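You operate a simulated robot arm through the tools that you are given. There is no shell and no other tool. Be economical: measure what you need, move in short steps, check, and stop when the job is done.

Carry out the task below with a simulated robot arm. There is one attempt and no reset: what you move stays moved.

TASK
Pull the yellow bin open.

It is judged by the outcome, as a careful person would: the job done as asked, and still so three seconds after it is handed in. It fails if anything else is knocked over, pushed out of place, dropped, spilled or broken.

THE ROBOT
A 7-joint arm with a two-finger parallel gripper on a trunk, on a base that drives. Base frame: it is fixed to the floor where the robot stands at the start and does not move with it; the origin is under the middle of the robot, x ahead of it, y to its left, z up. Lengths are in cm, angles in rad, forces in N, time in s.
Its first joint turns from -2.007 to 2.007 rad. Places, roughly: yellow bin [60, 0, 60]. Payload 3.91 kg.
The tool frame sits at the grasp point between the pads (the TCP): z along the fingers, y along the line on which they close. The tips reach 3 cm beyond it. The gripper opens to 11 cm. The fingers are 2 cm wide and 1 cm thick; the gripper's body (4.8 by 11.2 cm) begins 5.5 cm behind the TCP.
Orientation is that of the tool frame in the base frame, as a unit quaternion [w, x, y, z]. With the fingers straight down and closing along the base's y, the tool's x points along the base's -x, its y along +y and its z along -z.

THE INTERFACE
- The arm moves only by the tool send_rows. Its argument "commands" is a list that holds one entry, the list of rows, each a list of 7 numbers: the closure, from 0 (fully open) to 1 (shut), then the shift along the base's x, y, z in units of 30 mm (1.0 is 30 mm), then the turn, a rotation vector about the base's x, y, z in units of 4 degrees (1.0 is 4 degrees). In form: [[[hand, x, y, z, wx, wy, wz], ...]]. A call has 1 to 10 rows; each row shifts and turns the commanded pose from where the row before left it. A call with a number of a shift or a turn outside -1 to 1 is refused whole. Rows are played at 5 a second. More than 5 cm and 0.15 rad between two rows, or a gripper value outside its range, and nothing of the call is played. A pose out of reach is approached as far as the arm can. The call stops where the force on the tool passes 40 N (or 10 N more than at its start, if that is more) or the arm is blocked; 0.2 s more then pass. Each finger travels about 10.8 cm/s and halts on what it meets, pressing with about 21 N; the grip force reading is that of the motor and also rises with nothing between the fingers. The clock runs only during rows and for 0.2 s after the last one: add rows that do not move to give the fingers time. It gives the time, the measured TCP pose, the force on the tool (base axes), the opening and the grip force at its end, in the units of the frame above (readings bear some noise), and new pictures: "views" is both (left out), scene, wrist or none.
- Cameras (640 x 400 px; columns grow to the right, rows downward): "scene" is now at [2.15, 13.78, 146.74]; the picture's right is [-0.22, -0.98, 0.00], its down [-0.72, 0.16, -0.68] and it looks along [0.66, -0.15, -0.74] (base axes); focal length 296 px, centre (320, 200). "wrist" rides on the gripper at [7.2, 1.7, -10.3] in the tool frame; the picture's right is [-0.23, 0.97, 0.00], its down [-0.76, -0.18, -0.62] and it looks along [-0.61, -0.14, 0.78] (tool axes); focal length 222 px, centre (320, 200). There is no depth. A picture from a camera that has moved, and an enlarged one, comes with that camera's place and axes in the base frame and with its lens. The place of the scene camera against the robot may be out by one fixed shift of up to 1.2 cm in any direction.
- raise_lower(by): slides the trunk up (or, below 0, down) by that many cm; the arm and the scene camera ride with it, the base frame stays. It gives what a move gives, with no picture.
- roll_base(legs): drives the robot by 1 to 6 legs, each [ahead, turn to the left] in cm and rad, along the robot's own axes; the way and the turn of a leg run together, so that a leg with both is an arc; at most 150 cm and 3.142 rad a leg. The arm and the cameras ride along, it lands a little off, and it stops where it bumps. It gives what a move gives, and a new picture of the scene camera.
- pan_tilt(pan, tilt): turns the head with the scene camera to pan (to the left, within 2.705 rad either way) and tilt (down, from -0.506 to 1.204), counted from straight ahead of the robot. It gives what a move gives, and a new picture of the scene camera.
- inspect(camera, box): a new picture of the part [left, top, right, bottom] of that camera's present view, enlarged. No time passes.
- job_done(): hands the job in; it is judged then, once.

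Go step by step. Nothing tells you exact positions but the pictures and the camera data: compare them with the known pose of the tool, close in by small moves and look again before you grip or let go. The budget is 120 turns and 170 pictures, counting those below and the enlarged ones. Unless the task says otherwise, let go and move clear before handing in, and close with one line.

The tools are called after ">>>" by a JSON object that holds its "method" and its "body". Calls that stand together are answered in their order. send_rows: Moves the arm, as the interface text tells. Its arguments: {"type":"object","properties":{"commands":{"type":"array"},"views":{"type":"string","enum":["both","scene","wrist","none"]}},"required":["commands"]} The other tools are called the same way: raise_lower (by) slides the trunk up or down; roll_base (legs) drives the base; pan_tilt (pan, tilt) turns the head that bears the scene camera; inspect (camera, box) takes an enlarged picture of a part of a camera's view; job_done () hands the job in.

At the start:

```text
t: 0.0
tool_pos: [54.02, -6.17, 97.15]
tcp_rot: [0.0, 0.0, 1.0, 0.0]
contact_force: [0.1, 0.3, -0.7]
finger_gap: 11.03
gripper_force: 0.1
trunk travel left (down, up): [-57.5, 41.5]
robot x, y, heading: [-0.2, 0.0, 0.0]
head pan, tilt: [-0.22, 0.829]
```

scene: 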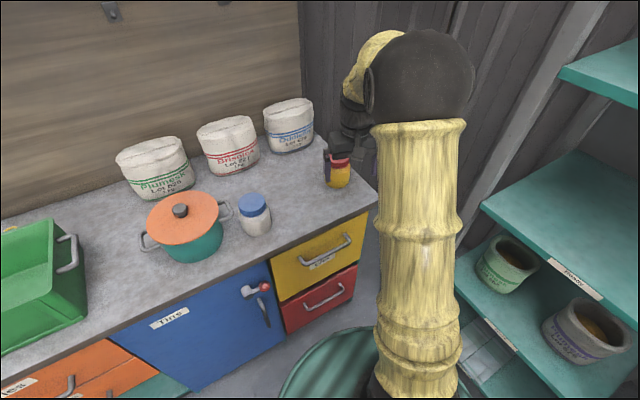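
wrist: 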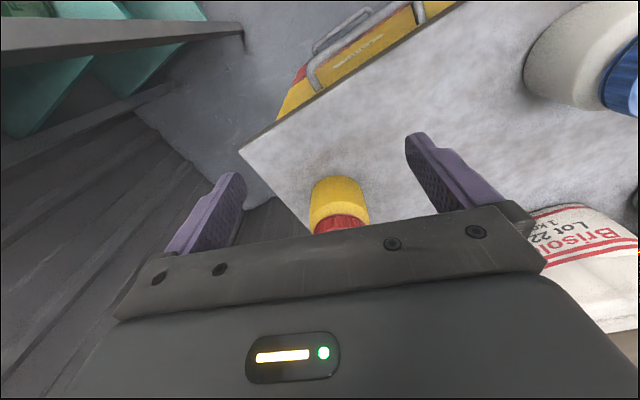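

I see the yellow drawer with a bar handle at the right end of the counter, above a red one. I'll look closer to measure it before I move.

>>> {"method": "inspect", "body": {"camera": "scene", "box": [220, 170, 400, 350]}}

>>> {"method": "inspect", "body": {"camera": "wrist", "box": [200, 0, 520, 200]}}

>>> {"method": "pan_tilt", "body": {"pan": 0.0, "tilt": 1.1}}

```text
2.22 times, centred on (310, 260) of scene
camera zoom: at [2.15, 13.78, 146.74], right [-0.22, -0.98, 0.0], down [-0.72, 0.16, -0.68], along [0.66, -0.15, -0.74], focal length 657 px, centre (342, 67)
```

zoom: 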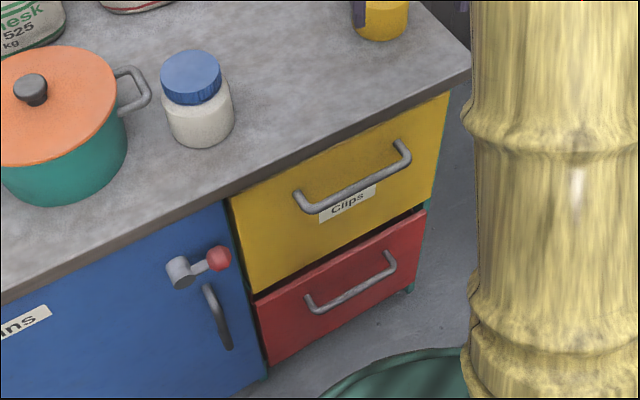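

```text
2.00 times, centred on (360, 100) of wrist
camera zoom: at [46.71, -4.35, 107.22], right [0.23, 0.97, 0.0], down [0.76, -0.18, 0.62], along [0.61, -0.14, -0.78], focal length 444 px, centre (240, 400)
```

zoom: 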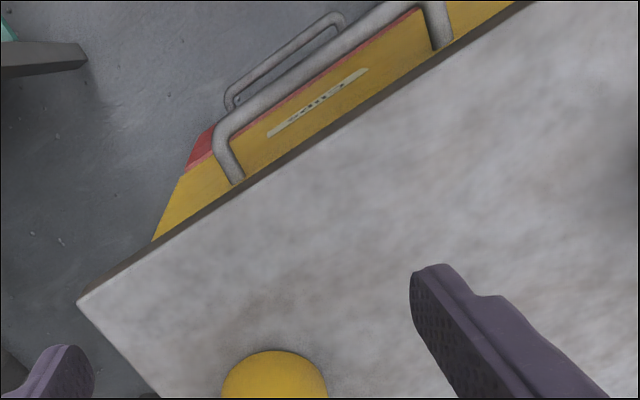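

```text
t: 0.8
tool_pos: [53.93, -6.16, 96.96]
tcp_rot: [0.0, 0.0, 1.0, 0.0]
contact_force: [-0.9, -1.3, -0.5]
finger_gap: 11.01
gripper_force: 0.0
trunk travel left (down, up): [-57.5, 41.5]
robot x, y, heading: [0.01, -0.1, 0.002]
head pan, tilt: [0.0, 1.1]
camera scene: at [0.74, 15.51, 144.81], right [0.0, -1.0, 0.0], down [-0.89, 0.0, -0.45], along [0.45, 0.0, -0.89], focal length 296 px, centre (320, 200)
```

scene: 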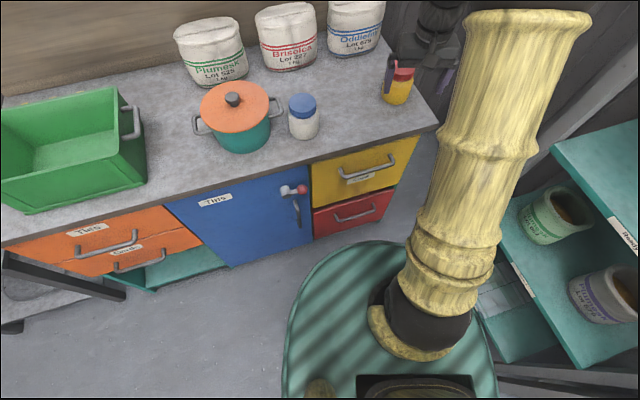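

The green drum is the robot's own base. By triangulation the yellow handle centre is at about (49, 1.5, 71) and the counter top at z≈77.5, with the drawer facing about (-0.96, -0.29). I want more room, so I'll check behind before backing off.

>>> {"method": "pan_tilt", "body": {"pan": 2.7, "tilt": 0.8}}

>>> {"method": "pan_tilt", "body": {"pan": -2.4, "tilt": 0.8}}

```text
t: 3.2
tool_pos: [53.98, -6.13, 96.98]
tcp_rot: [0.0, 0.0, 1.0, 0.0]
contact_force: [-0.1, 0.3, -0.2]
finger_gap: 10.98
gripper_force: 0.1
trunk travel left (down, up): [-57.5, 41.5]
robot x, y, heading: [-0.2, 0.19, 0.0]
head pan, tilt: [2.7, 0.799]
camera scene: at [-12.88, 18.97, 146.99], right [0.43, 0.9, 0.0], down [0.65, -0.31, -0.7], along [-0.63, 0.3, -0.72], focal length 296 px, centre (320, 200)
```

scene: 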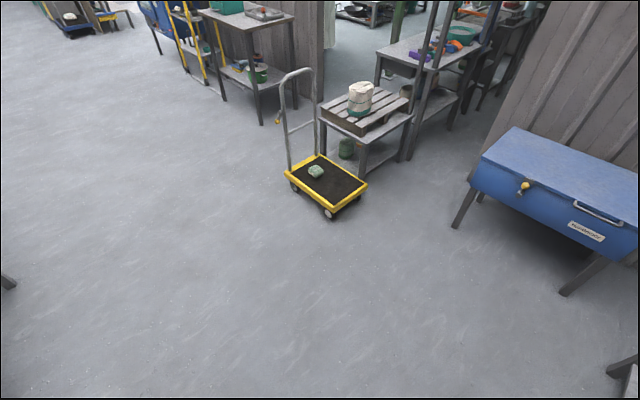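

```text
t: 7.2
tool_pos: [53.97, -6.1, 96.93]
tcp_rot: [-0.001, 0.001, 1.0, 0.0]
contact_force: [-0.4, 0.5, 0.2]
finger_gap: 10.99
gripper_force: 0.0
trunk travel left (down, up): [-57.5, 41.5]
robot x, y, heading: [0.1, -0.16, 0.003]
head pan, tilt: [-2.4, 0.799]
camera scene: at [-11.53, 10.06, 146.99], right [-0.68, 0.74, 0.0], down [0.53, 0.48, -0.7], along [-0.51, -0.47, -0.72], focal length 296 px, centre (320, 200)
```

scene: 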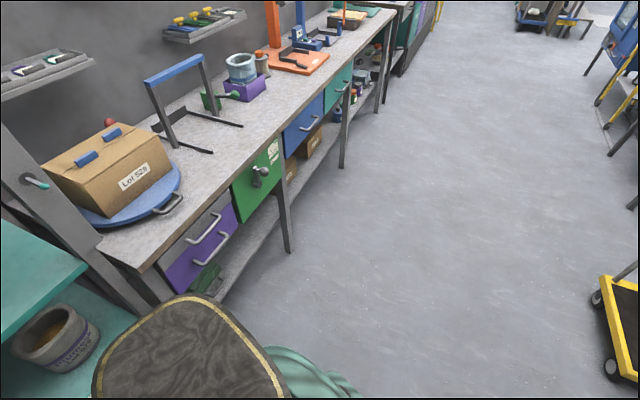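

It's clear behind. I'll back up 22 cm with the tool staying high, then look forward.

>>> {"method": "roll_base", "body": {"legs": [[-22, 0]]}}

>>> {"method": "pan_tilt", "body": {"pan": 0.0, "tilt": 0.85}}

```text
t: 8.9
tool_pos: [31.24, -6.01, 96.92]
tcp_rot: [0.0, -0.001, 1.0, 0.0]
contact_force: [0.0, -0.2, -0.3]
finger_gap: 11.0
gripper_force: 0.0
trunk travel left (down, up): [-57.5, 41.5]
robot x, y, heading: [-23.07, -0.0, -0.001]
head pan, tilt: [-2.4, 0.799]
camera scene: at [-34.36, 10.06, 146.98], right [-0.68, 0.74, 0.0], down [0.53, 0.49, -0.7], along [-0.51, -0.47, -0.72], focal length 296 px, centre (320, 200)
```

scene: 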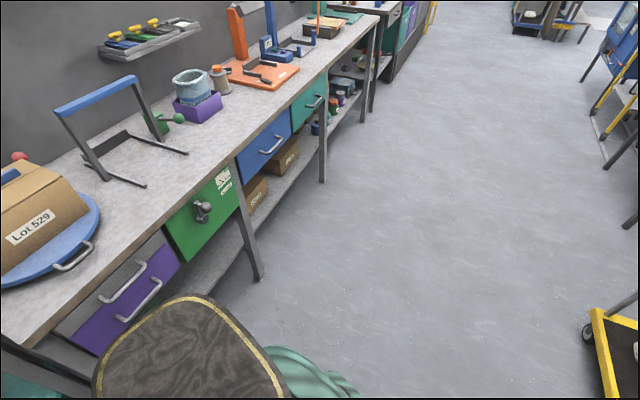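

```text
t: 11.1
tool_pos: [31.33, -6.03, 96.96]
tcp_rot: [-0.001, -0.001, 1.0, 0.0]
contact_force: [0.1, -0.7, -0.6]
finger_gap: 10.99
gripper_force: 0.2
trunk travel left (down, up): [-57.5, 41.5]
robot x, y, heading: [-22.96, 0.19, 0.002]
head pan, tilt: [0.0, 0.85]
camera scene: at [-20.54, 15.52, 146.58], right [0.0, -1.0, 0.0], down [-0.75, 0.0, -0.66], along [0.66, 0.0, -0.75], focal length 296 px, centre (320, 200)
```

scene: 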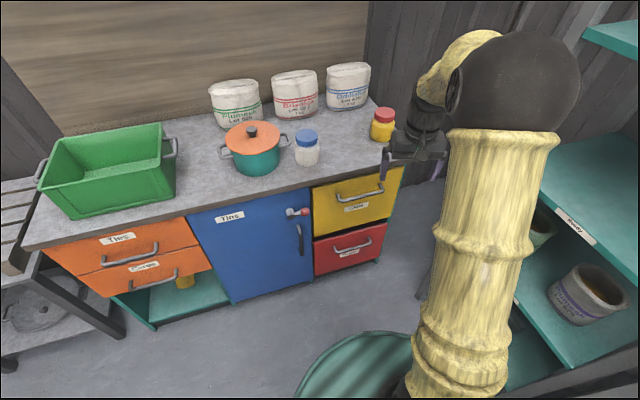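

The robot backed off cleanly. Now I'll turn the tool to point horizontally at the drawer with the fingers closing vertically.

>>> {"method": "send_rows", "body": {"commands": [[[0, 0, 0, 0, 1, -1, -1], [0, 0, 0, 0, 1, -1, -1], [0, 0, 0, 0, 1, -1, -1], [0, 0, 0, 0, 1, -1, -1], [0, 0, 0, 0, 1, -1, -1], [0, 0, 0, 0, 1, -1, -1], [0, 0, 0, 0, 1, -1, -1], [0, 0, 0, 0, 1, -1, -1], [0, 0, 0, 0, 1, -1, -1]]], "views": "scene"}}

```text
t: 13.1
tool_pos: [31.23, -6.2, 97.01]
tcp_rot: [0.3, 0.297, 0.856, 0.299]
contact_force: [-0.2, -0.1, 0.2]
finger_gap: 10.99
gripper_force: 0.0
trunk travel left (down, up): [-57.5, 41.5]
robot x, y, heading: [-22.6, 0.15, -0.002]
head pan, tilt: [0.0, 0.85]
camera scene: at [-20.54, 15.54, 146.58], right [0.0, -1.0, 0.0], down [-0.75, 0.0, -0.66], along [0.66, 0.0, -0.75], focal length 296 px, centre (320, 200)
```

scene: 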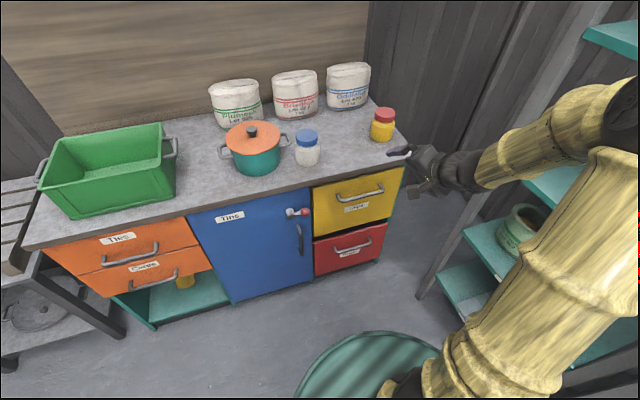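

The arm followed, with the elbow swinging right toward the shelf. I'll continue in a shorter step and check.

>>> {"method": "send_rows", "body": {"commands": [[[0, 0, 0, 0, 1, -1, -1], [0, 0, 0, 0, 1, -1, -1], [0, 0, 0, 0, 1, -1, -1], [0, 0, 0, 0, 1, -1, -1]]], "views": "scene"}}

```text
t: 14.1
tool_pos: [31.27, -6.13, 97.05]
tcp_rot: [0.411, 0.407, 0.706, 0.409]
contact_force: [0.3, -0.2, -0.6]
finger_gap: 10.99
gripper_force: 0.1
trunk travel left (down, up): [-57.5, 41.5]
robot x, y, heading: [-22.89, 0.09, 0.003]
head pan, tilt: [0.0, 0.85]
camera scene: at [-20.53, 15.54, 146.58], right [0.0, -1.0, 0.0], down [-0.75, 0.0, -0.66], along [0.66, 0.0, -0.75], focal length 296 px, centre (320, 200)
```

scene: 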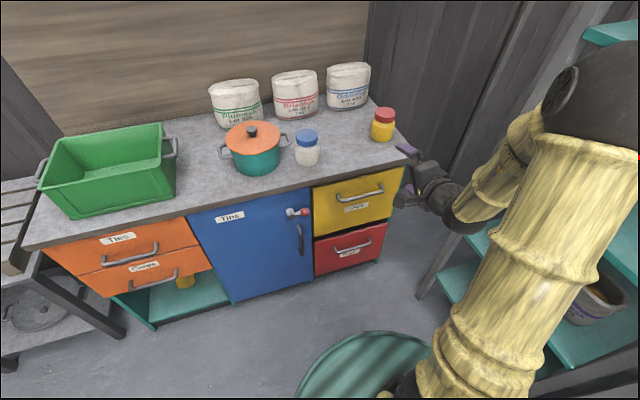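

Good progress. I'll finish the turn and then yaw +0.29 rad to line up with the drawer's normal.

>>> {"method": "send_rows", "body": {"commands": [[[0, 0, 0, 0, 1, -1, -1], [0, 0, 0, 0, 1, -1, -1], [0, 0, 0, 0, 1, -1, -1], [0, 0, 0, 0, 1, -1, -1], [0, 0, 0, 0, 0.32, -0.32, -0.32], [0, 0, 0, 0, 0, 0, 1], [0, 0, 0, 0, 0, 0, 1], [0, 0, 0, 0, 0, 0, 1], [0, 0, 0, 0, 0, 0, 1], [0, 0, 0, 0, 0, 0, 0.15]]], "views": "both"}}

```text
t: 16.3
tool_pos: [31.18, -6.45, 97.86]
tcp_rot: [0.424, 0.422, 0.567, 0.567]
contact_force: [-0.1, 0.0, 0.0]
finger_gap: 11.03
gripper_force: 0.1
out of reach, approached as far as the arm can: row 4
trunk travel left (down, up): [-57.5, 41.5]
robot x, y, heading: [-22.85, 0.21, 0.001]
head pan, tilt: [0.0, 0.85]
camera scene: at [-20.54, 15.52, 146.58], right [0.0, -1.0, 0.0], down [-0.75, 0.0, -0.66], along [0.66, 0.0, -0.75], focal length 296 px, centre (320, 200)
camera wrist: at [19.1, -2.38, 99.5], right [0.06, -0.22, 0.97], down [-0.38, -0.91, -0.18], along [0.92, -0.36, -0.14], focal length 222 px, centre (320, 200)
```

scene: 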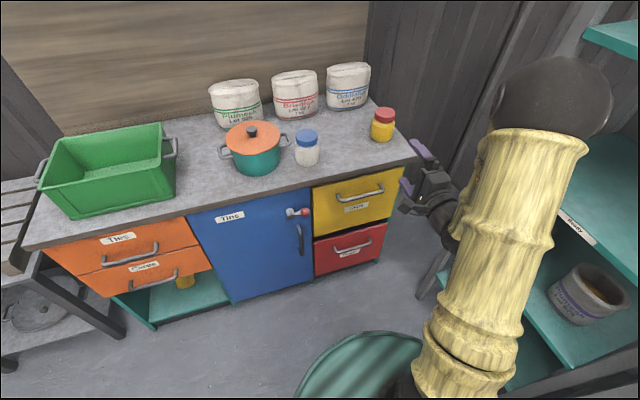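
wrist: 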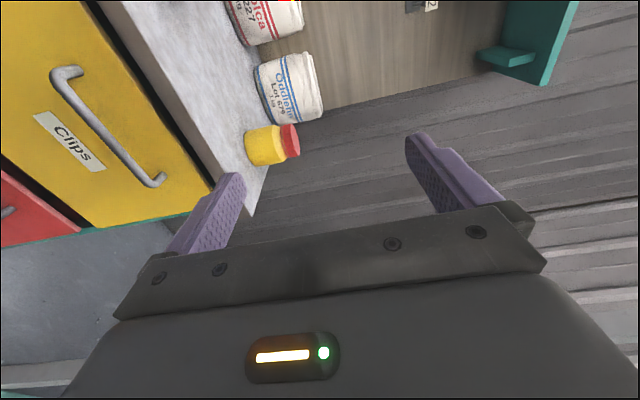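

The tool now points along (0.96, 0.29, 0) with the fingers closing vertically. Before lowering I'll check the elbow's clearance to the shelf on the right.

>>> {"method": "pan_tilt", "body": {"pan": -0.8, "tilt": 0.75}}

>>> {"method": "inspect", "body": {"camera": "wrist", "box": [0, 0, 320, 250]}}

```text
t: 17.4
tool_pos: [31.09, -6.5, 97.94]
tcp_rot: [0.424, 0.422, 0.568, 0.566]
contact_force: [0.1, 0.9, 0.6]
finger_gap: 11.0
gripper_force: 0.1
trunk travel left (down, up): [-57.5, 41.5]
robot x, y, heading: [-22.91, -0.0, 0.002]
head pan, tilt: [-0.799, 0.75]
camera scene: at [-22.57, 9.59, 147.38], right [-0.72, -0.7, 0.0], down [-0.48, 0.49, -0.73], along [0.51, -0.52, -0.68], focal length 296 px, centre (320, 200)
```

scene: 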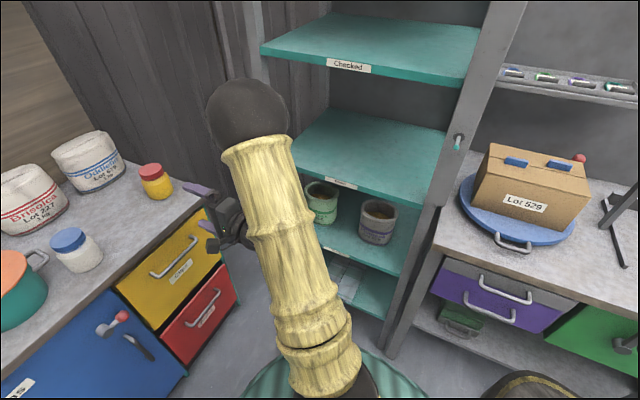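

```text
1.60 times, centred on (160, 125) of wrist
camera zoom: at [19.11, -2.36, 99.49], right [0.06, -0.22, 0.97], down [-0.38, -0.91, -0.18], along [0.92, -0.36, -0.14], focal length 355 px, centre (576, 320)
```

zoom: 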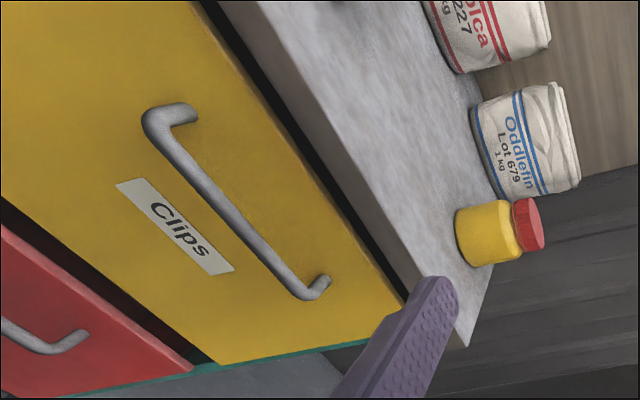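

The elbow is well clear of the shelf. Two wrist views put the handle centre at about (49.3, 0.8, 67.6). I'll lower the trunk 30 cm and look from there.

>>> {"method": "raise_lower", "body": {"by": -30}}

>>> {"method": "pan_tilt", "body": {"pan": -0.2, "tilt": 0.75}}

>>> {"method": "inspect", "body": {"camera": "wrist", "box": [0, 0, 640, 400]}}

```text
t: 20.4
tool_pos: [31.1, -6.44, 67.97]
tcp_rot: [0.423, 0.422, 0.568, 0.567]
contact_force: [-0.6, 0.3, 0.0]
finger_gap: 11.0
gripper_force: 0.0
trunk travel left (down, up): [-27.5, 71.5]
robot x, y, heading: [-22.71, -0.07, -0.002]
head pan, tilt: [-0.799, 0.75]
```

```text
t: 21.4
tool_pos: [31.19, -6.42, 67.98]
tcp_rot: [0.422, 0.423, 0.568, 0.566]
contact_force: [-0.1, -0.2, -0.4]
finger_gap: 10.99
gripper_force: 0.0
trunk travel left (down, up): [-27.5, 71.5]
robot x, y, heading: [-23.07, 0.32, 0.002]
head pan, tilt: [-0.201, 0.75]
camera scene: at [-20.24, 13.87, 117.38], right [-0.2, -0.98, 0.0], down [-0.67, 0.14, -0.73], along [0.72, -0.15, -0.68], focal length 296 px, centre (320, 200)
```

scene: 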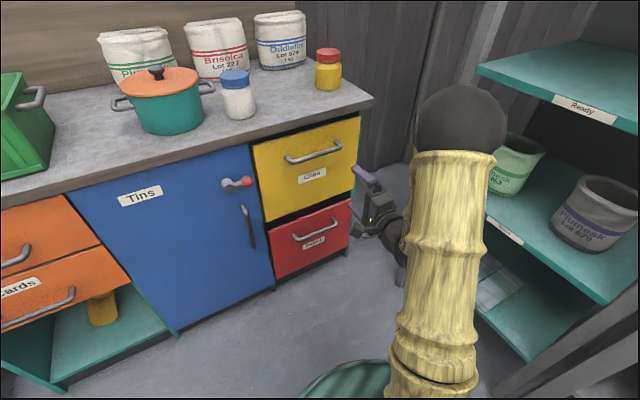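

```text
1.00 times, centred on (320, 200) of wrist
camera zoom: at [19.11, -2.37, 69.49], right [0.06, -0.22, 0.97], down [-0.38, -0.91, -0.18], along [0.92, -0.36, -0.14], focal length 222 px, centre (320, 200)
```

zoom: 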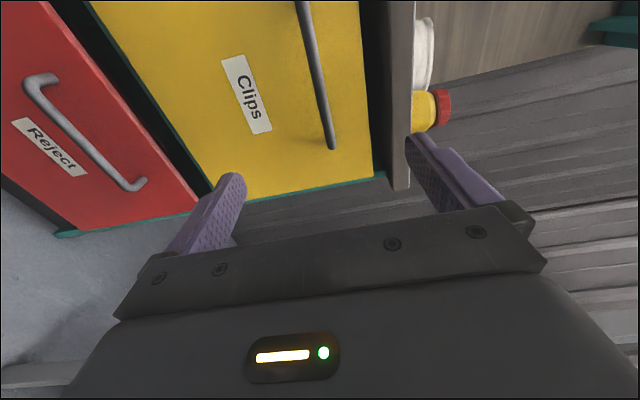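

Handle at z≈68.1, so the tool is at the right height, about 19 cm out. I'll close to about 6.5 cm opening and advance 12 cm.

>>> {"method": "send_rows", "body": {"commands": [[[0.4, 0.5, 0.2, 0, 0, 0, 0], [0.4, 1, 0.405, 0, 0, 0, 0], [0.4, 1, 0.405, 0, 0, 0, 0], [0.4, 1, 0.405, 0, 0, 0, 0], [0.4, 0.5, 0.2, 0, 0, 0, 0]]]}}

```text
t: 22.6
tool_pos: [43.25, -1.6, 68.1]
tcp_rot: [0.423, 0.423, 0.567, 0.566]
contact_force: [-0.3, 0.5, 0.6]
finger_gap: 6.61
gripper_force: 0.0
trunk travel left (down, up): [-27.5, 71.5]
robot x, y, heading: [-22.87, 0.23, 0.001]
head pan, tilt: [-0.201, 0.75]
camera scene: at [-20.25, 13.87, 117.39], right [-0.2, -0.98, 0.0], down [-0.67, 0.13, -0.73], along [0.72, -0.14, -0.68], focal length 296 px, centre (320, 200)
camera wrist: at [31.17, 2.52, 69.57], right [0.06, -0.22, 0.97], down [-0.38, -0.91, -0.18], along [0.92, -0.36, -0.14], focal length 222 px, centre (320, 200)
```

scene: 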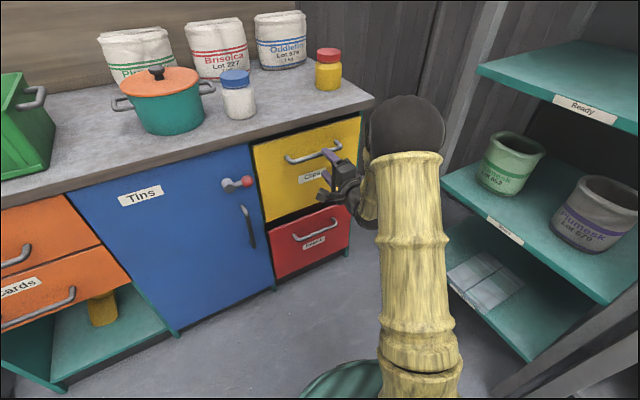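
wrist: 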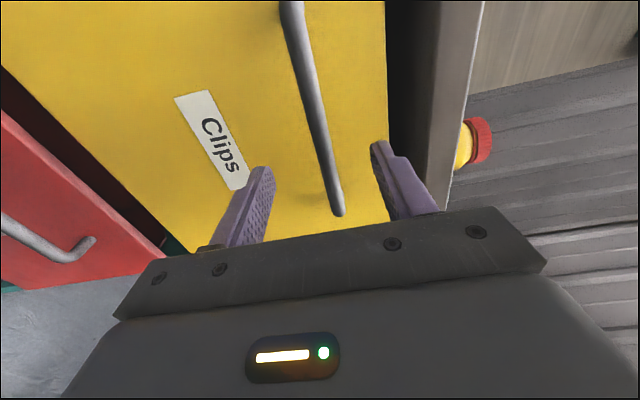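

The bar sits between the fingers vertically and the estimates agree. Advancing the last 5.3 cm.

>>> {"method": "send_rows", "body": {"commands": [[[0.4, 0.6, 0.2, 0, 0, 0, 0], [0.4, 0.6, 0.2, 0, 0, 0, 0], [0.4, 0.57, 0.2, 0, 0, 0, 0]]]}}

```text
t: 23.4
tool_pos: [48.44, 0.07, 68.03]
tcp_rot: [0.423, 0.422, 0.567, 0.566]
contact_force: [-0.2, 0.2, -0.3]
finger_gap: 6.6
gripper_force: 0.1
trunk travel left (down, up): [-27.5, 71.5]
robot x, y, heading: [-22.8, 0.15, 0.003]
head pan, tilt: [-0.201, 0.75]
camera scene: at [-20.25, 13.87, 117.39], right [-0.2, -0.98, 0.0], down [-0.67, 0.13, -0.73], along [0.72, -0.14, -0.68], focal length 296 px, centre (320, 200)
camera wrist: at [36.44, 4.26, 69.57], right [0.06, -0.22, 0.97], down [-0.38, -0.91, -0.18], along [0.92, -0.36, -0.14], focal length 222 px, centre (320, 200)
```

scene: 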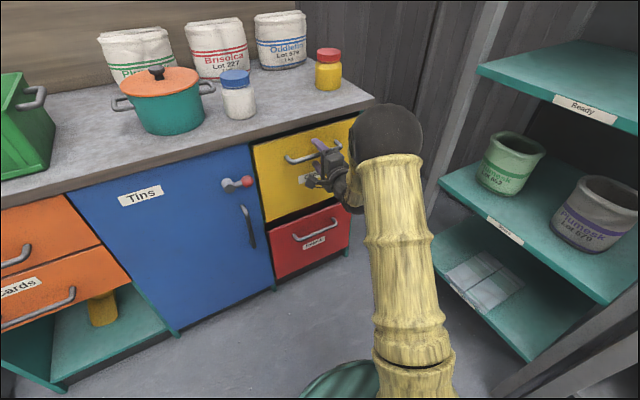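
wrist: 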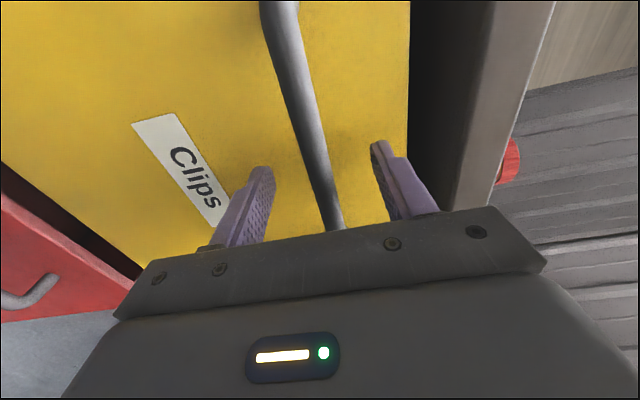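

The bar appears between the fingers at the right depth. Closing on it and checking the gap.

>>> {"method": "send_rows", "body": {"commands": [[[1, 0, 0, 0, 0, 0, 0], [1, 0, 0, 0, 0, 0, 0], [1, 0, 0, 0, 0, 0, 0], [1, 0, 0, 0, 0, 0, 0]]]}}

```text
t: 24.4
tool_pos: [48.57, 0.1, 68.18]
tcp_rot: [0.424, 0.421, 0.566, 0.568]
contact_force: [2.3, -1.9, 8.4]
finger_gap: 1.38
gripper_force: 44.9
trunk travel left (down, up): [-27.5, 71.5]
robot x, y, heading: [-22.57, 0.39, 0.004]
head pan, tilt: [-0.201, 0.75]
camera scene: at [-20.31, 13.87, 117.4], right [-0.2, -0.98, 0.0], down [-0.67, 0.13, -0.73], along [0.72, -0.14, -0.68], focal length 296 px, centre (320, 200)
camera wrist: at [36.4, 4.26, 69.7], right [0.06, -0.22, 0.97], down [-0.38, -0.91, -0.18], along [0.92, -0.36, -0.14], focal length 222 px, centre (320, 200)
```

scene: 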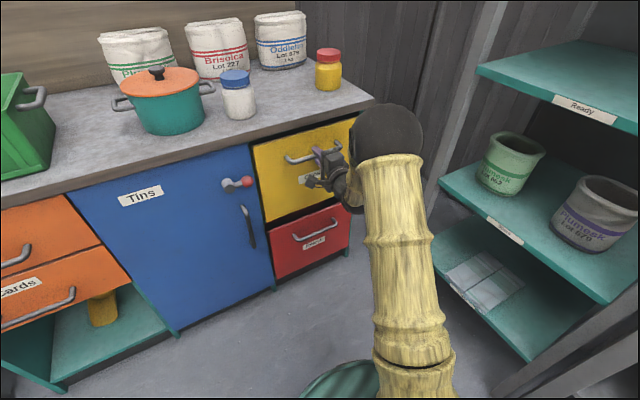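
wrist: 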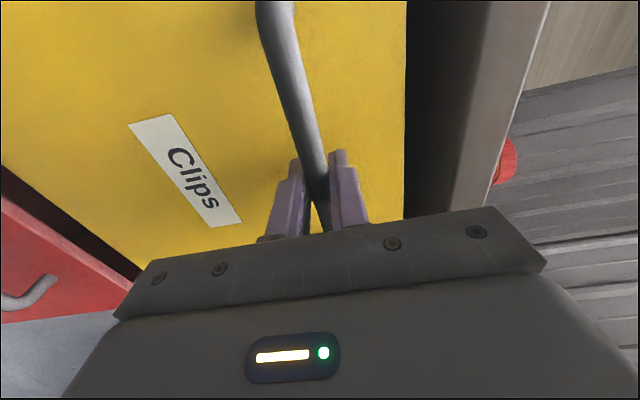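

The bar is gripped (gap 1.4 cm). I'll pull gently 5 cm along the outward normal.

>>> {"method": "send_rows", "body": {"commands": [[[1, -0.32, -0.096, 0, 0, 0, 0], [1, -0.32, -0.096, 0, 0, 0, 0], [1, -0.32, -0.096, 0, 0, 0, 0], [1, -0.32, -0.096, 0, 0, 0, 0], [1, -0.32, -0.096, 0, 0, 0, 0]]]}}

```text
t: 25.6
tool_pos: [44.15, -1.3, 66.88]
tcp_rot: [0.419, 0.429, 0.573, 0.559]
contact_force: [6.8, -2.1, -17.0]
finger_gap: 1.39
gripper_force: 45.7
trunk travel left (down, up): [-27.5, 71.5]
robot x, y, heading: [-22.76, 0.04, -0.003]
head pan, tilt: [-0.201, 0.75]
stopped in row 5: the force on the tool passed its limit (the readings are from after the stop); the commanded pose is now the measured one
camera scene: at [-20.0, 13.86, 117.39], right [-0.2, -0.98, 0.0], down [-0.67, 0.14, -0.73], along [0.72, -0.14, -0.68], focal length 296 px, centre (320, 200)
camera wrist: at [32.19, 2.93, 68.79], right [0.09, -0.21, 0.97], down [-0.39, -0.91, -0.16], along [0.92, -0.36, -0.16], focal length 222 px, centre (320, 200)
```

scene: 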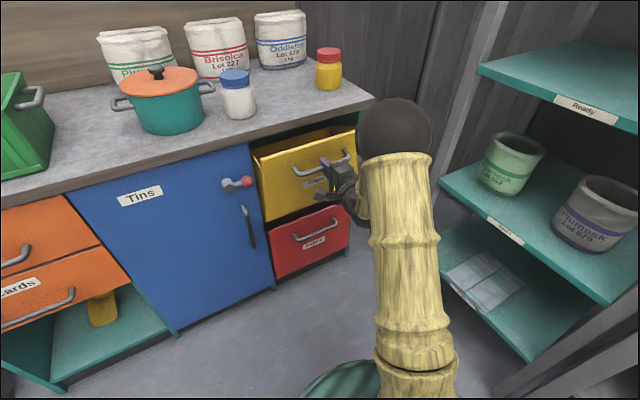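
wrist: 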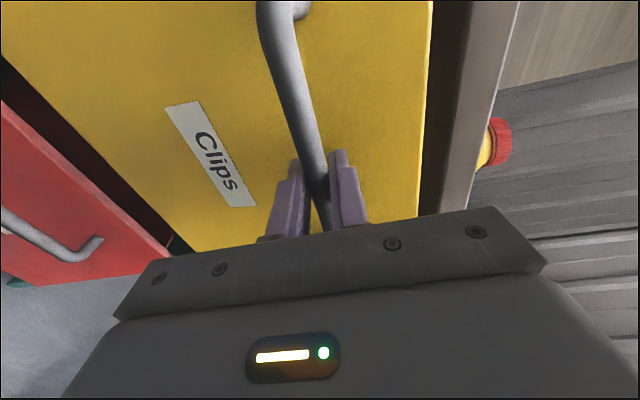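

The bin moved, but the handle dropped 1.3 cm and force built up, so it may be tilting out on a lower hinge. I'll look closer.

>>> {"method": "inspect", "body": {"camera": "scene", "box": [220, 90, 400, 300]}}

>>> {"method": "inspect", "body": {"camera": "wrist", "box": [0, 0, 520, 320]}}

```text
1.90 times, centred on (310, 195) of scene
camera zoom: at [-20.0, 13.86, 117.39], right [-0.2, -0.98, 0.0], down [-0.67, 0.14, -0.73], along [0.72, -0.14, -0.68], focal length 563 px, centre (339, 210)
```

zoom: 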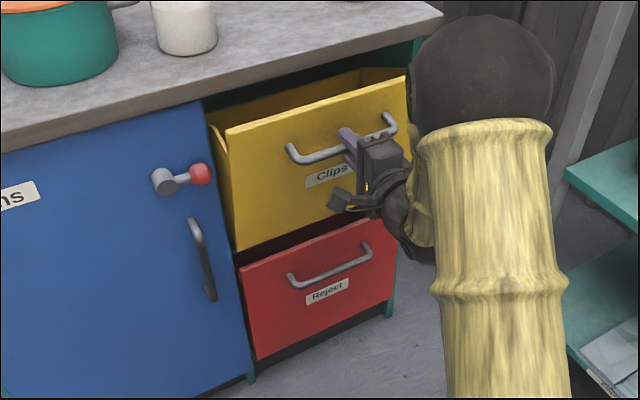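

```text
1.23 times, centred on (260, 160) of wrist
camera zoom: at [32.19, 2.93, 68.79], right [0.09, -0.21, 0.97], down [-0.39, -0.91, -0.16], along [0.92, -0.36, -0.16], focal length 273 px, centre (394, 249)
```

zoom: 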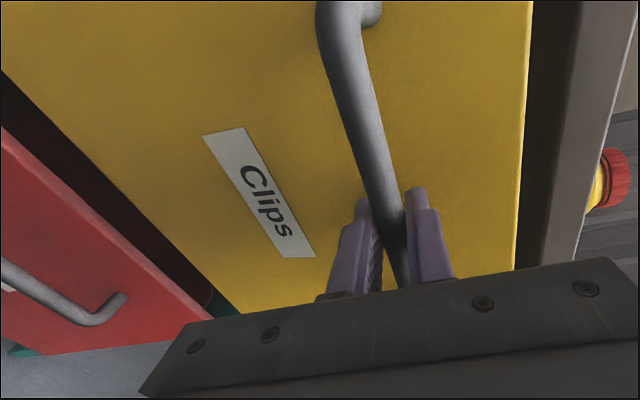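

It's a tilt-out bin hinged at its bottom edge. The motion so far fits a handle arc of radius about 20 cm around a pivot at z≈48. I'll follow that arc outward and down.

>>> {"method": "send_rows", "body": {"commands": [[[1, 0, 0, 0, 0, 0, 0], [1, -0.231, -0.07, -0.127, 0, 0, 0], [1, -0.231, -0.07, -0.127, 0, 0, 0], [1, -0.22, -0.066, -0.143, 0, 0, 0], [1, -0.22, -0.066, -0.143, 0, 0, 0], [1, 0, 0, 0, 0, 0, 0]]], "views": "scene"}}

```text
t: 27.0
tool_pos: [41.46, -2.07, 65.54]
tcp_rot: [0.42, 0.428, 0.572, 0.56]
contact_force: [15.7, -9.3, -18.7]
finger_gap: 1.36
gripper_force: 44.8
trunk travel left (down, up): [-27.5, 71.5]
robot x, y, heading: [-22.43, -0.05, 0.001]
head pan, tilt: [-0.201, 0.75]
camera scene: at [-19.94, 13.81, 117.39], right [-0.2, -0.98, 0.0], down [-0.67, 0.14, -0.73], along [0.71, -0.14, -0.68], focal length 296 px, centre (320, 200)
```

scene: 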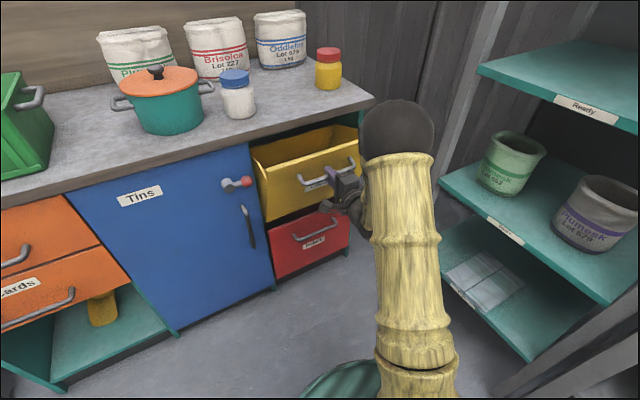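

It's tilting open smoothly. The force suggests going slightly lower and further right, so I'll continue with that correction.

>>> {"method": "send_rows", "body": {"commands": [[[1, -0.194, -0.085, -0.21, 0, 0, 0], [1, -0.194, -0.085, -0.21, 0, 0, 0], [1, -0.194, -0.085, -0.21, 0, 0, 0], [1, -0.194, -0.085, -0.21, 0, 0, 0], [1, 0, 0, 0, 0, 0, 0]]], "views": "scene"}}

```text
t: 28.2
tool_pos: [38.8, -3.18, 63.75]
tcp_rot: [0.422, 0.424, 0.569, 0.564]
contact_force: [-20.5, 0.9, 30.3]
finger_gap: 1.34
gripper_force: 44.8
trunk travel left (down, up): [-27.5, 71.5]
robot x, y, heading: [-22.64, -0.02, -0.001]
head pan, tilt: [-0.201, 0.75]
camera scene: at [-20.64, 13.88, 117.43], right [-0.2, -0.98, 0.0], down [-0.67, 0.14, -0.73], along [0.72, -0.14, -0.68], focal length 296 px, centre (320, 200)
```

scene: 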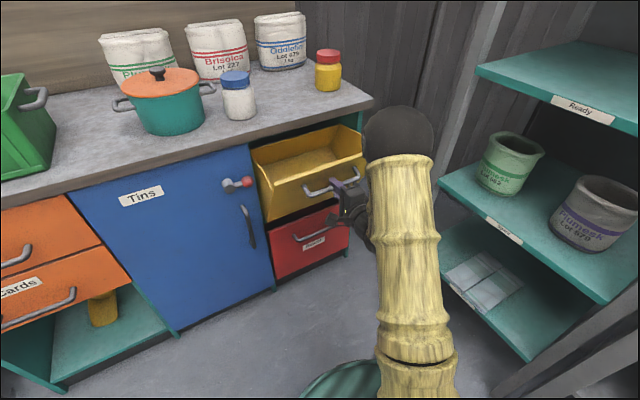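

The refitted arc is radius ≈24.6 cm with the pivot at z≈44, and the bin is about 26° open. I'll follow the corrected arc a bit further.

>>> {"method": "send_rows", "body": {"commands": [[[1, -0.258, -0.078, 0.035, 0, 0, 0], [1, -0.258, -0.078, 0.035, 0, 0, 0], [1, -0.233, -0.07, -0.232, 0, 0, 0], [1, -0.233, -0.07, -0.232, 0, 0, 0], [1, 0, 0, 0, 0, 0, 0]]], "views": "both"}}

```text
t: 29.4
tool_pos: [36.36, -3.76, 61.49]
tcp_rot: [0.418, 0.43, 0.574, 0.559]
contact_force: [30.9, 10.3, -31.1]
finger_gap: 1.38
gripper_force: 45.1
trunk travel left (down, up): [-27.5, 71.5]
robot x, y, heading: [-22.84, -0.02, 0.0]
head pan, tilt: [-0.201, 0.75]
camera scene: at [-19.75, 13.93, 117.33], right [-0.2, -0.98, 0.0], down [-0.67, 0.13, -0.73], along [0.71, -0.15, -0.69], focal length 296 px, centre (320, 200)
camera wrist: at [24.43, 0.36, 63.47], right [0.09, -0.21, 0.97], down [-0.39, -0.91, -0.16], along [0.92, -0.36, -0.16], focal length 222 px, centre (320, 200)
```

scene: 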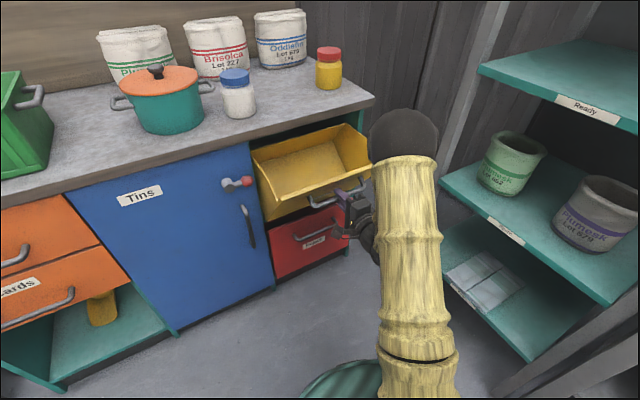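
wrist: 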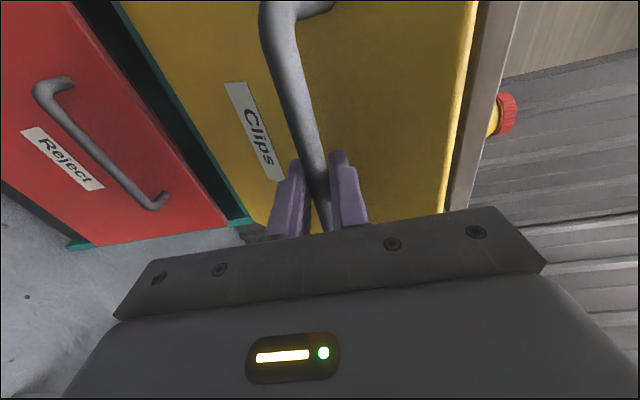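

The bin is about 34° open and force is purely radial, so there's no end stop yet. I'll tighten the arc slightly and continue in search of the stop.

>>> {"method": "send_rows", "body": {"commands": [[[1, -0.121, -0.037, -0.218, 0, 0, 0], [1, -0.121, -0.037, -0.218, 0, 0, 0], [1, -0.198, -0.06, -0.25, 0, 0, 0], [1, -0.198, -0.06, -0.25, 0, 0, 0], [1, 0, 0, 0, 0, 0, 0]]], "views": "scene"}}

```text
t: 30.6
tool_pos: [34.42, -4.39, 59.11]
tcp_rot: [0.419, 0.427, 0.572, 0.561]
contact_force: [20.5, 12.1, -16.5]
finger_gap: 1.37
gripper_force: 45.1
trunk travel left (down, up): [-27.5, 71.5]
robot x, y, heading: [-22.34, -0.01, 0.003]
head pan, tilt: [-0.201, 0.75]
camera scene: at [-19.97, 13.95, 117.37], right [-0.2, -0.98, 0.0], down [-0.67, 0.13, -0.73], along [0.72, -0.15, -0.68], focal length 296 px, centre (320, 200)
```

scene: 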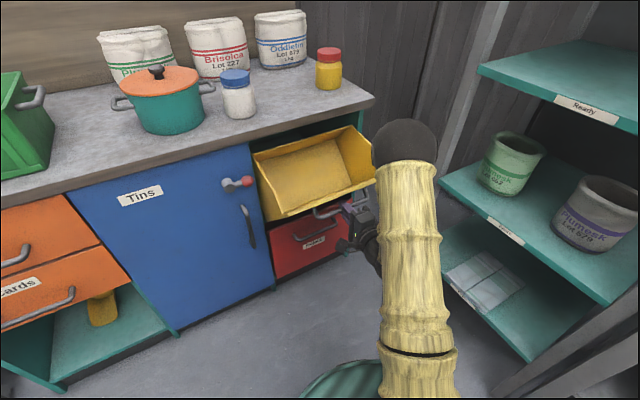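

About 42° open, still no stop. One more arc segment.

>>> {"method": "send_rows", "body": {"commands": [[[1, -0.116, -0.035, -0.212, 0, 0, 0], [1, -0.116, -0.035, -0.212, 0, 0, 0], [1, -0.161, -0.049, -0.275, 0, 0, 0], [1, -0.161, -0.049, -0.275, 0, 0, 0], [1, 0, 0, 0, 0, 0, 0]]], "views": "both"}}

```text
t: 31.4
tool_pos: [33.37, -4.73, 57.93]
tcp_rot: [0.425, 0.422, 0.566, 0.566]
contact_force: [5.9, 3.0, -0.4]
finger_gap: 1.35
gripper_force: 45.2
trunk travel left (down, up): [-27.5, 71.5]
robot x, y, heading: [-22.6, -0.32, 0.003]
head pan, tilt: [-0.201, 0.75]
stopped in row 4: the force on the tool passed its limit (the readings are from after the stop); the commanded pose is now the measured one
camera scene: at [-20.15, 13.9, 117.39], right [-0.2, -0.98, 0.0], down [-0.67, 0.13, -0.73], along [0.72, -0.14, -0.68], focal length 296 px, centre (320, 200)
camera wrist: at [21.42, -0.65, 59.32], right [0.06, -0.21, 0.97], down [-0.38, -0.91, -0.18], along [0.92, -0.36, -0.14], focal length 222 px, centre (320, 200)
```

scene: 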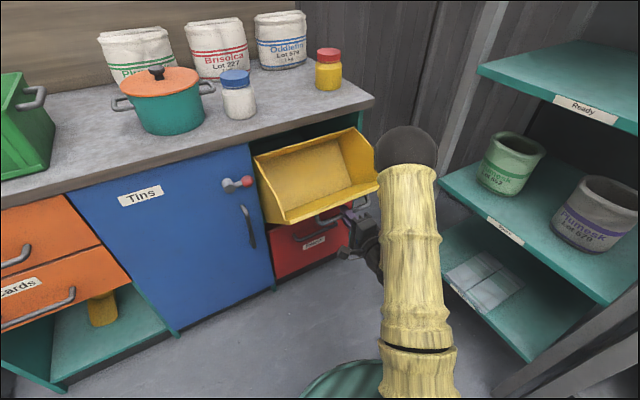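
wrist: 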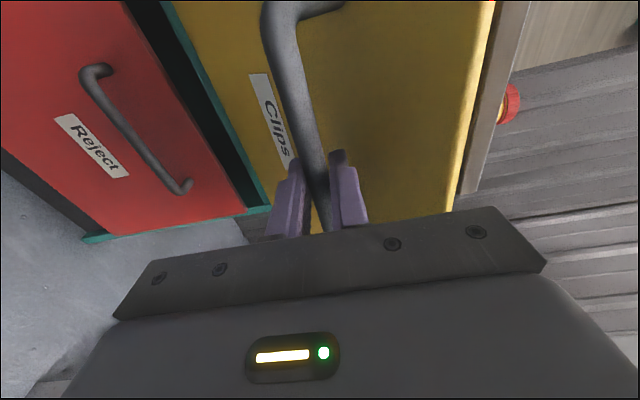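

The bin stopped at about 45° open, most likely its end stop. I'll open the fingers just slightly and see if it stays.

>>> {"method": "send_rows", "body": {"commands": [[[0.75, 0, 0, 0, 0, 0, 0], [0.75, 0, 0, 0, 0, 0, 0], [0.75, 0, 0, 0, 0, 0, 0], [0.75, 0, 0, 0, 0, 0, 0]]]}}

```text
t: 32.4
tool_pos: [33.26, -4.81, 57.74]
tcp_rot: [0.425, 0.422, 0.566, 0.567]
contact_force: [-0.2, 0.8, -0.3]
finger_gap: 2.74
gripper_force: 0.1
trunk travel left (down, up): [-27.5, 71.5]
robot x, y, heading: [-22.58, 0.03, -0.001]
head pan, tilt: [-0.201, 0.75]
camera scene: at [-20.2, 13.88, 117.38], right [-0.2, -0.98, 0.0], down [-0.67, 0.13, -0.73], along [0.72, -0.14, -0.68], focal length 296 px, centre (320, 200)
camera wrist: at [21.37, -0.68, 59.32], right [0.06, -0.22, 0.97], down [-0.38, -0.91, -0.18], along [0.92, -0.36, -0.14], focal length 222 px, centre (320, 200)
```

scene: 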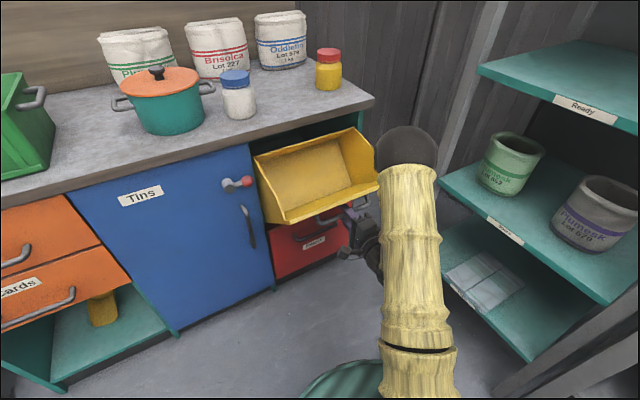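
wrist: 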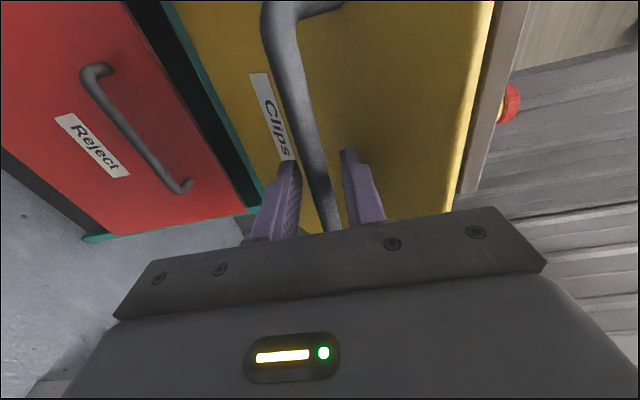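

The bin stays open with the fingers loosened. Now I'll back the tool straight off along its axis.

>>> {"method": "send_rows", "body": {"commands": [[[0.75, -0.3, -0.09, 0, 0, 0, 0], [0.75, -0.5, -0.15, 0, 0, 0, 0], [0.75, -0.6, -0.18, 0, 0, 0, 0], [0.75, -0.6, -0.18, 0, 0, 0, 0], [0.75, -0.6, -0.18, 0, 0, 0, 0], [0.75, -0.5, -0.15, 0, 0, 0, 0], [0.75, 0, 0, 0, 0, 0, 0], [0.75, 0, 0, 0, 0, 0, 0]]]}}

```text
t: 34.2
tool_pos: [24.71, -8.01, 57.49]
tcp_rot: [0.424, 0.42, 0.567, 0.568]
contact_force: [-0.4, 0.3, 1.1]
finger_gap: 2.73
gripper_force: 0.1
out of reach, approached as far as the arm can: row 6
trunk travel left (down, up): [-27.5, 71.5]
robot x, y, heading: [-22.47, -0.12, -0.001]
head pan, tilt: [-0.201, 0.75]
camera scene: at [-20.2, 13.88, 117.38], right [-0.2, -0.98, 0.0], down [-0.67, 0.13, -0.73], along [0.72, -0.14, -0.68], focal length 296 px, centre (320, 200)
camera wrist: at [12.65, -3.84, 59.01], right [0.06, -0.22, 0.97], down [-0.38, -0.91, -0.18], along [0.92, -0.36, -0.14], focal length 222 px, centre (320, 200)
```

scene: 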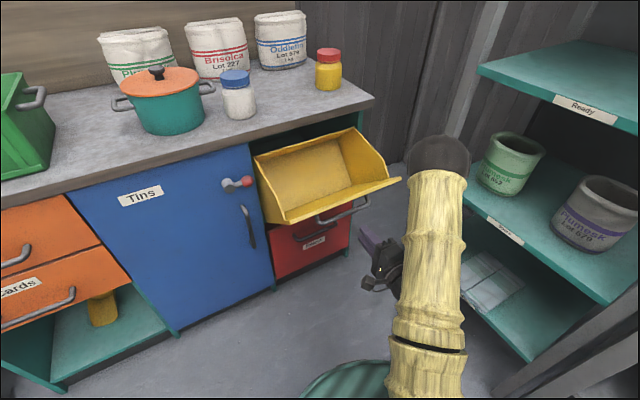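
wrist: 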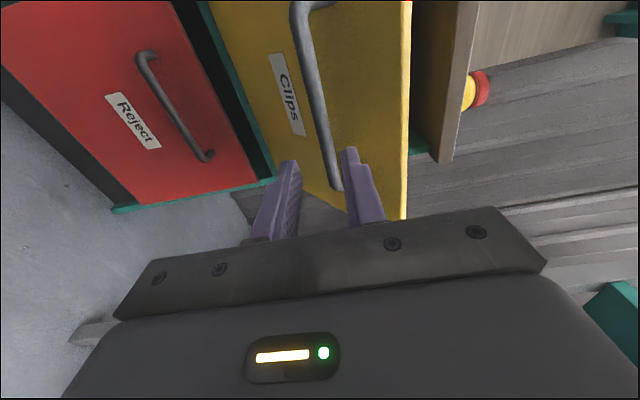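

The yellow bin is still tilted fully open, the gripper is clear of the handle, and everything else looks undisturbed. Handing in.

>>> {"method": "job_done", "body": {}}

```text
The job is handed in.
```

The yellow bin is pulled open to about 45°, which looks like its stop. It stays open on its own, the gripper is clear, and nothing else looks moved.
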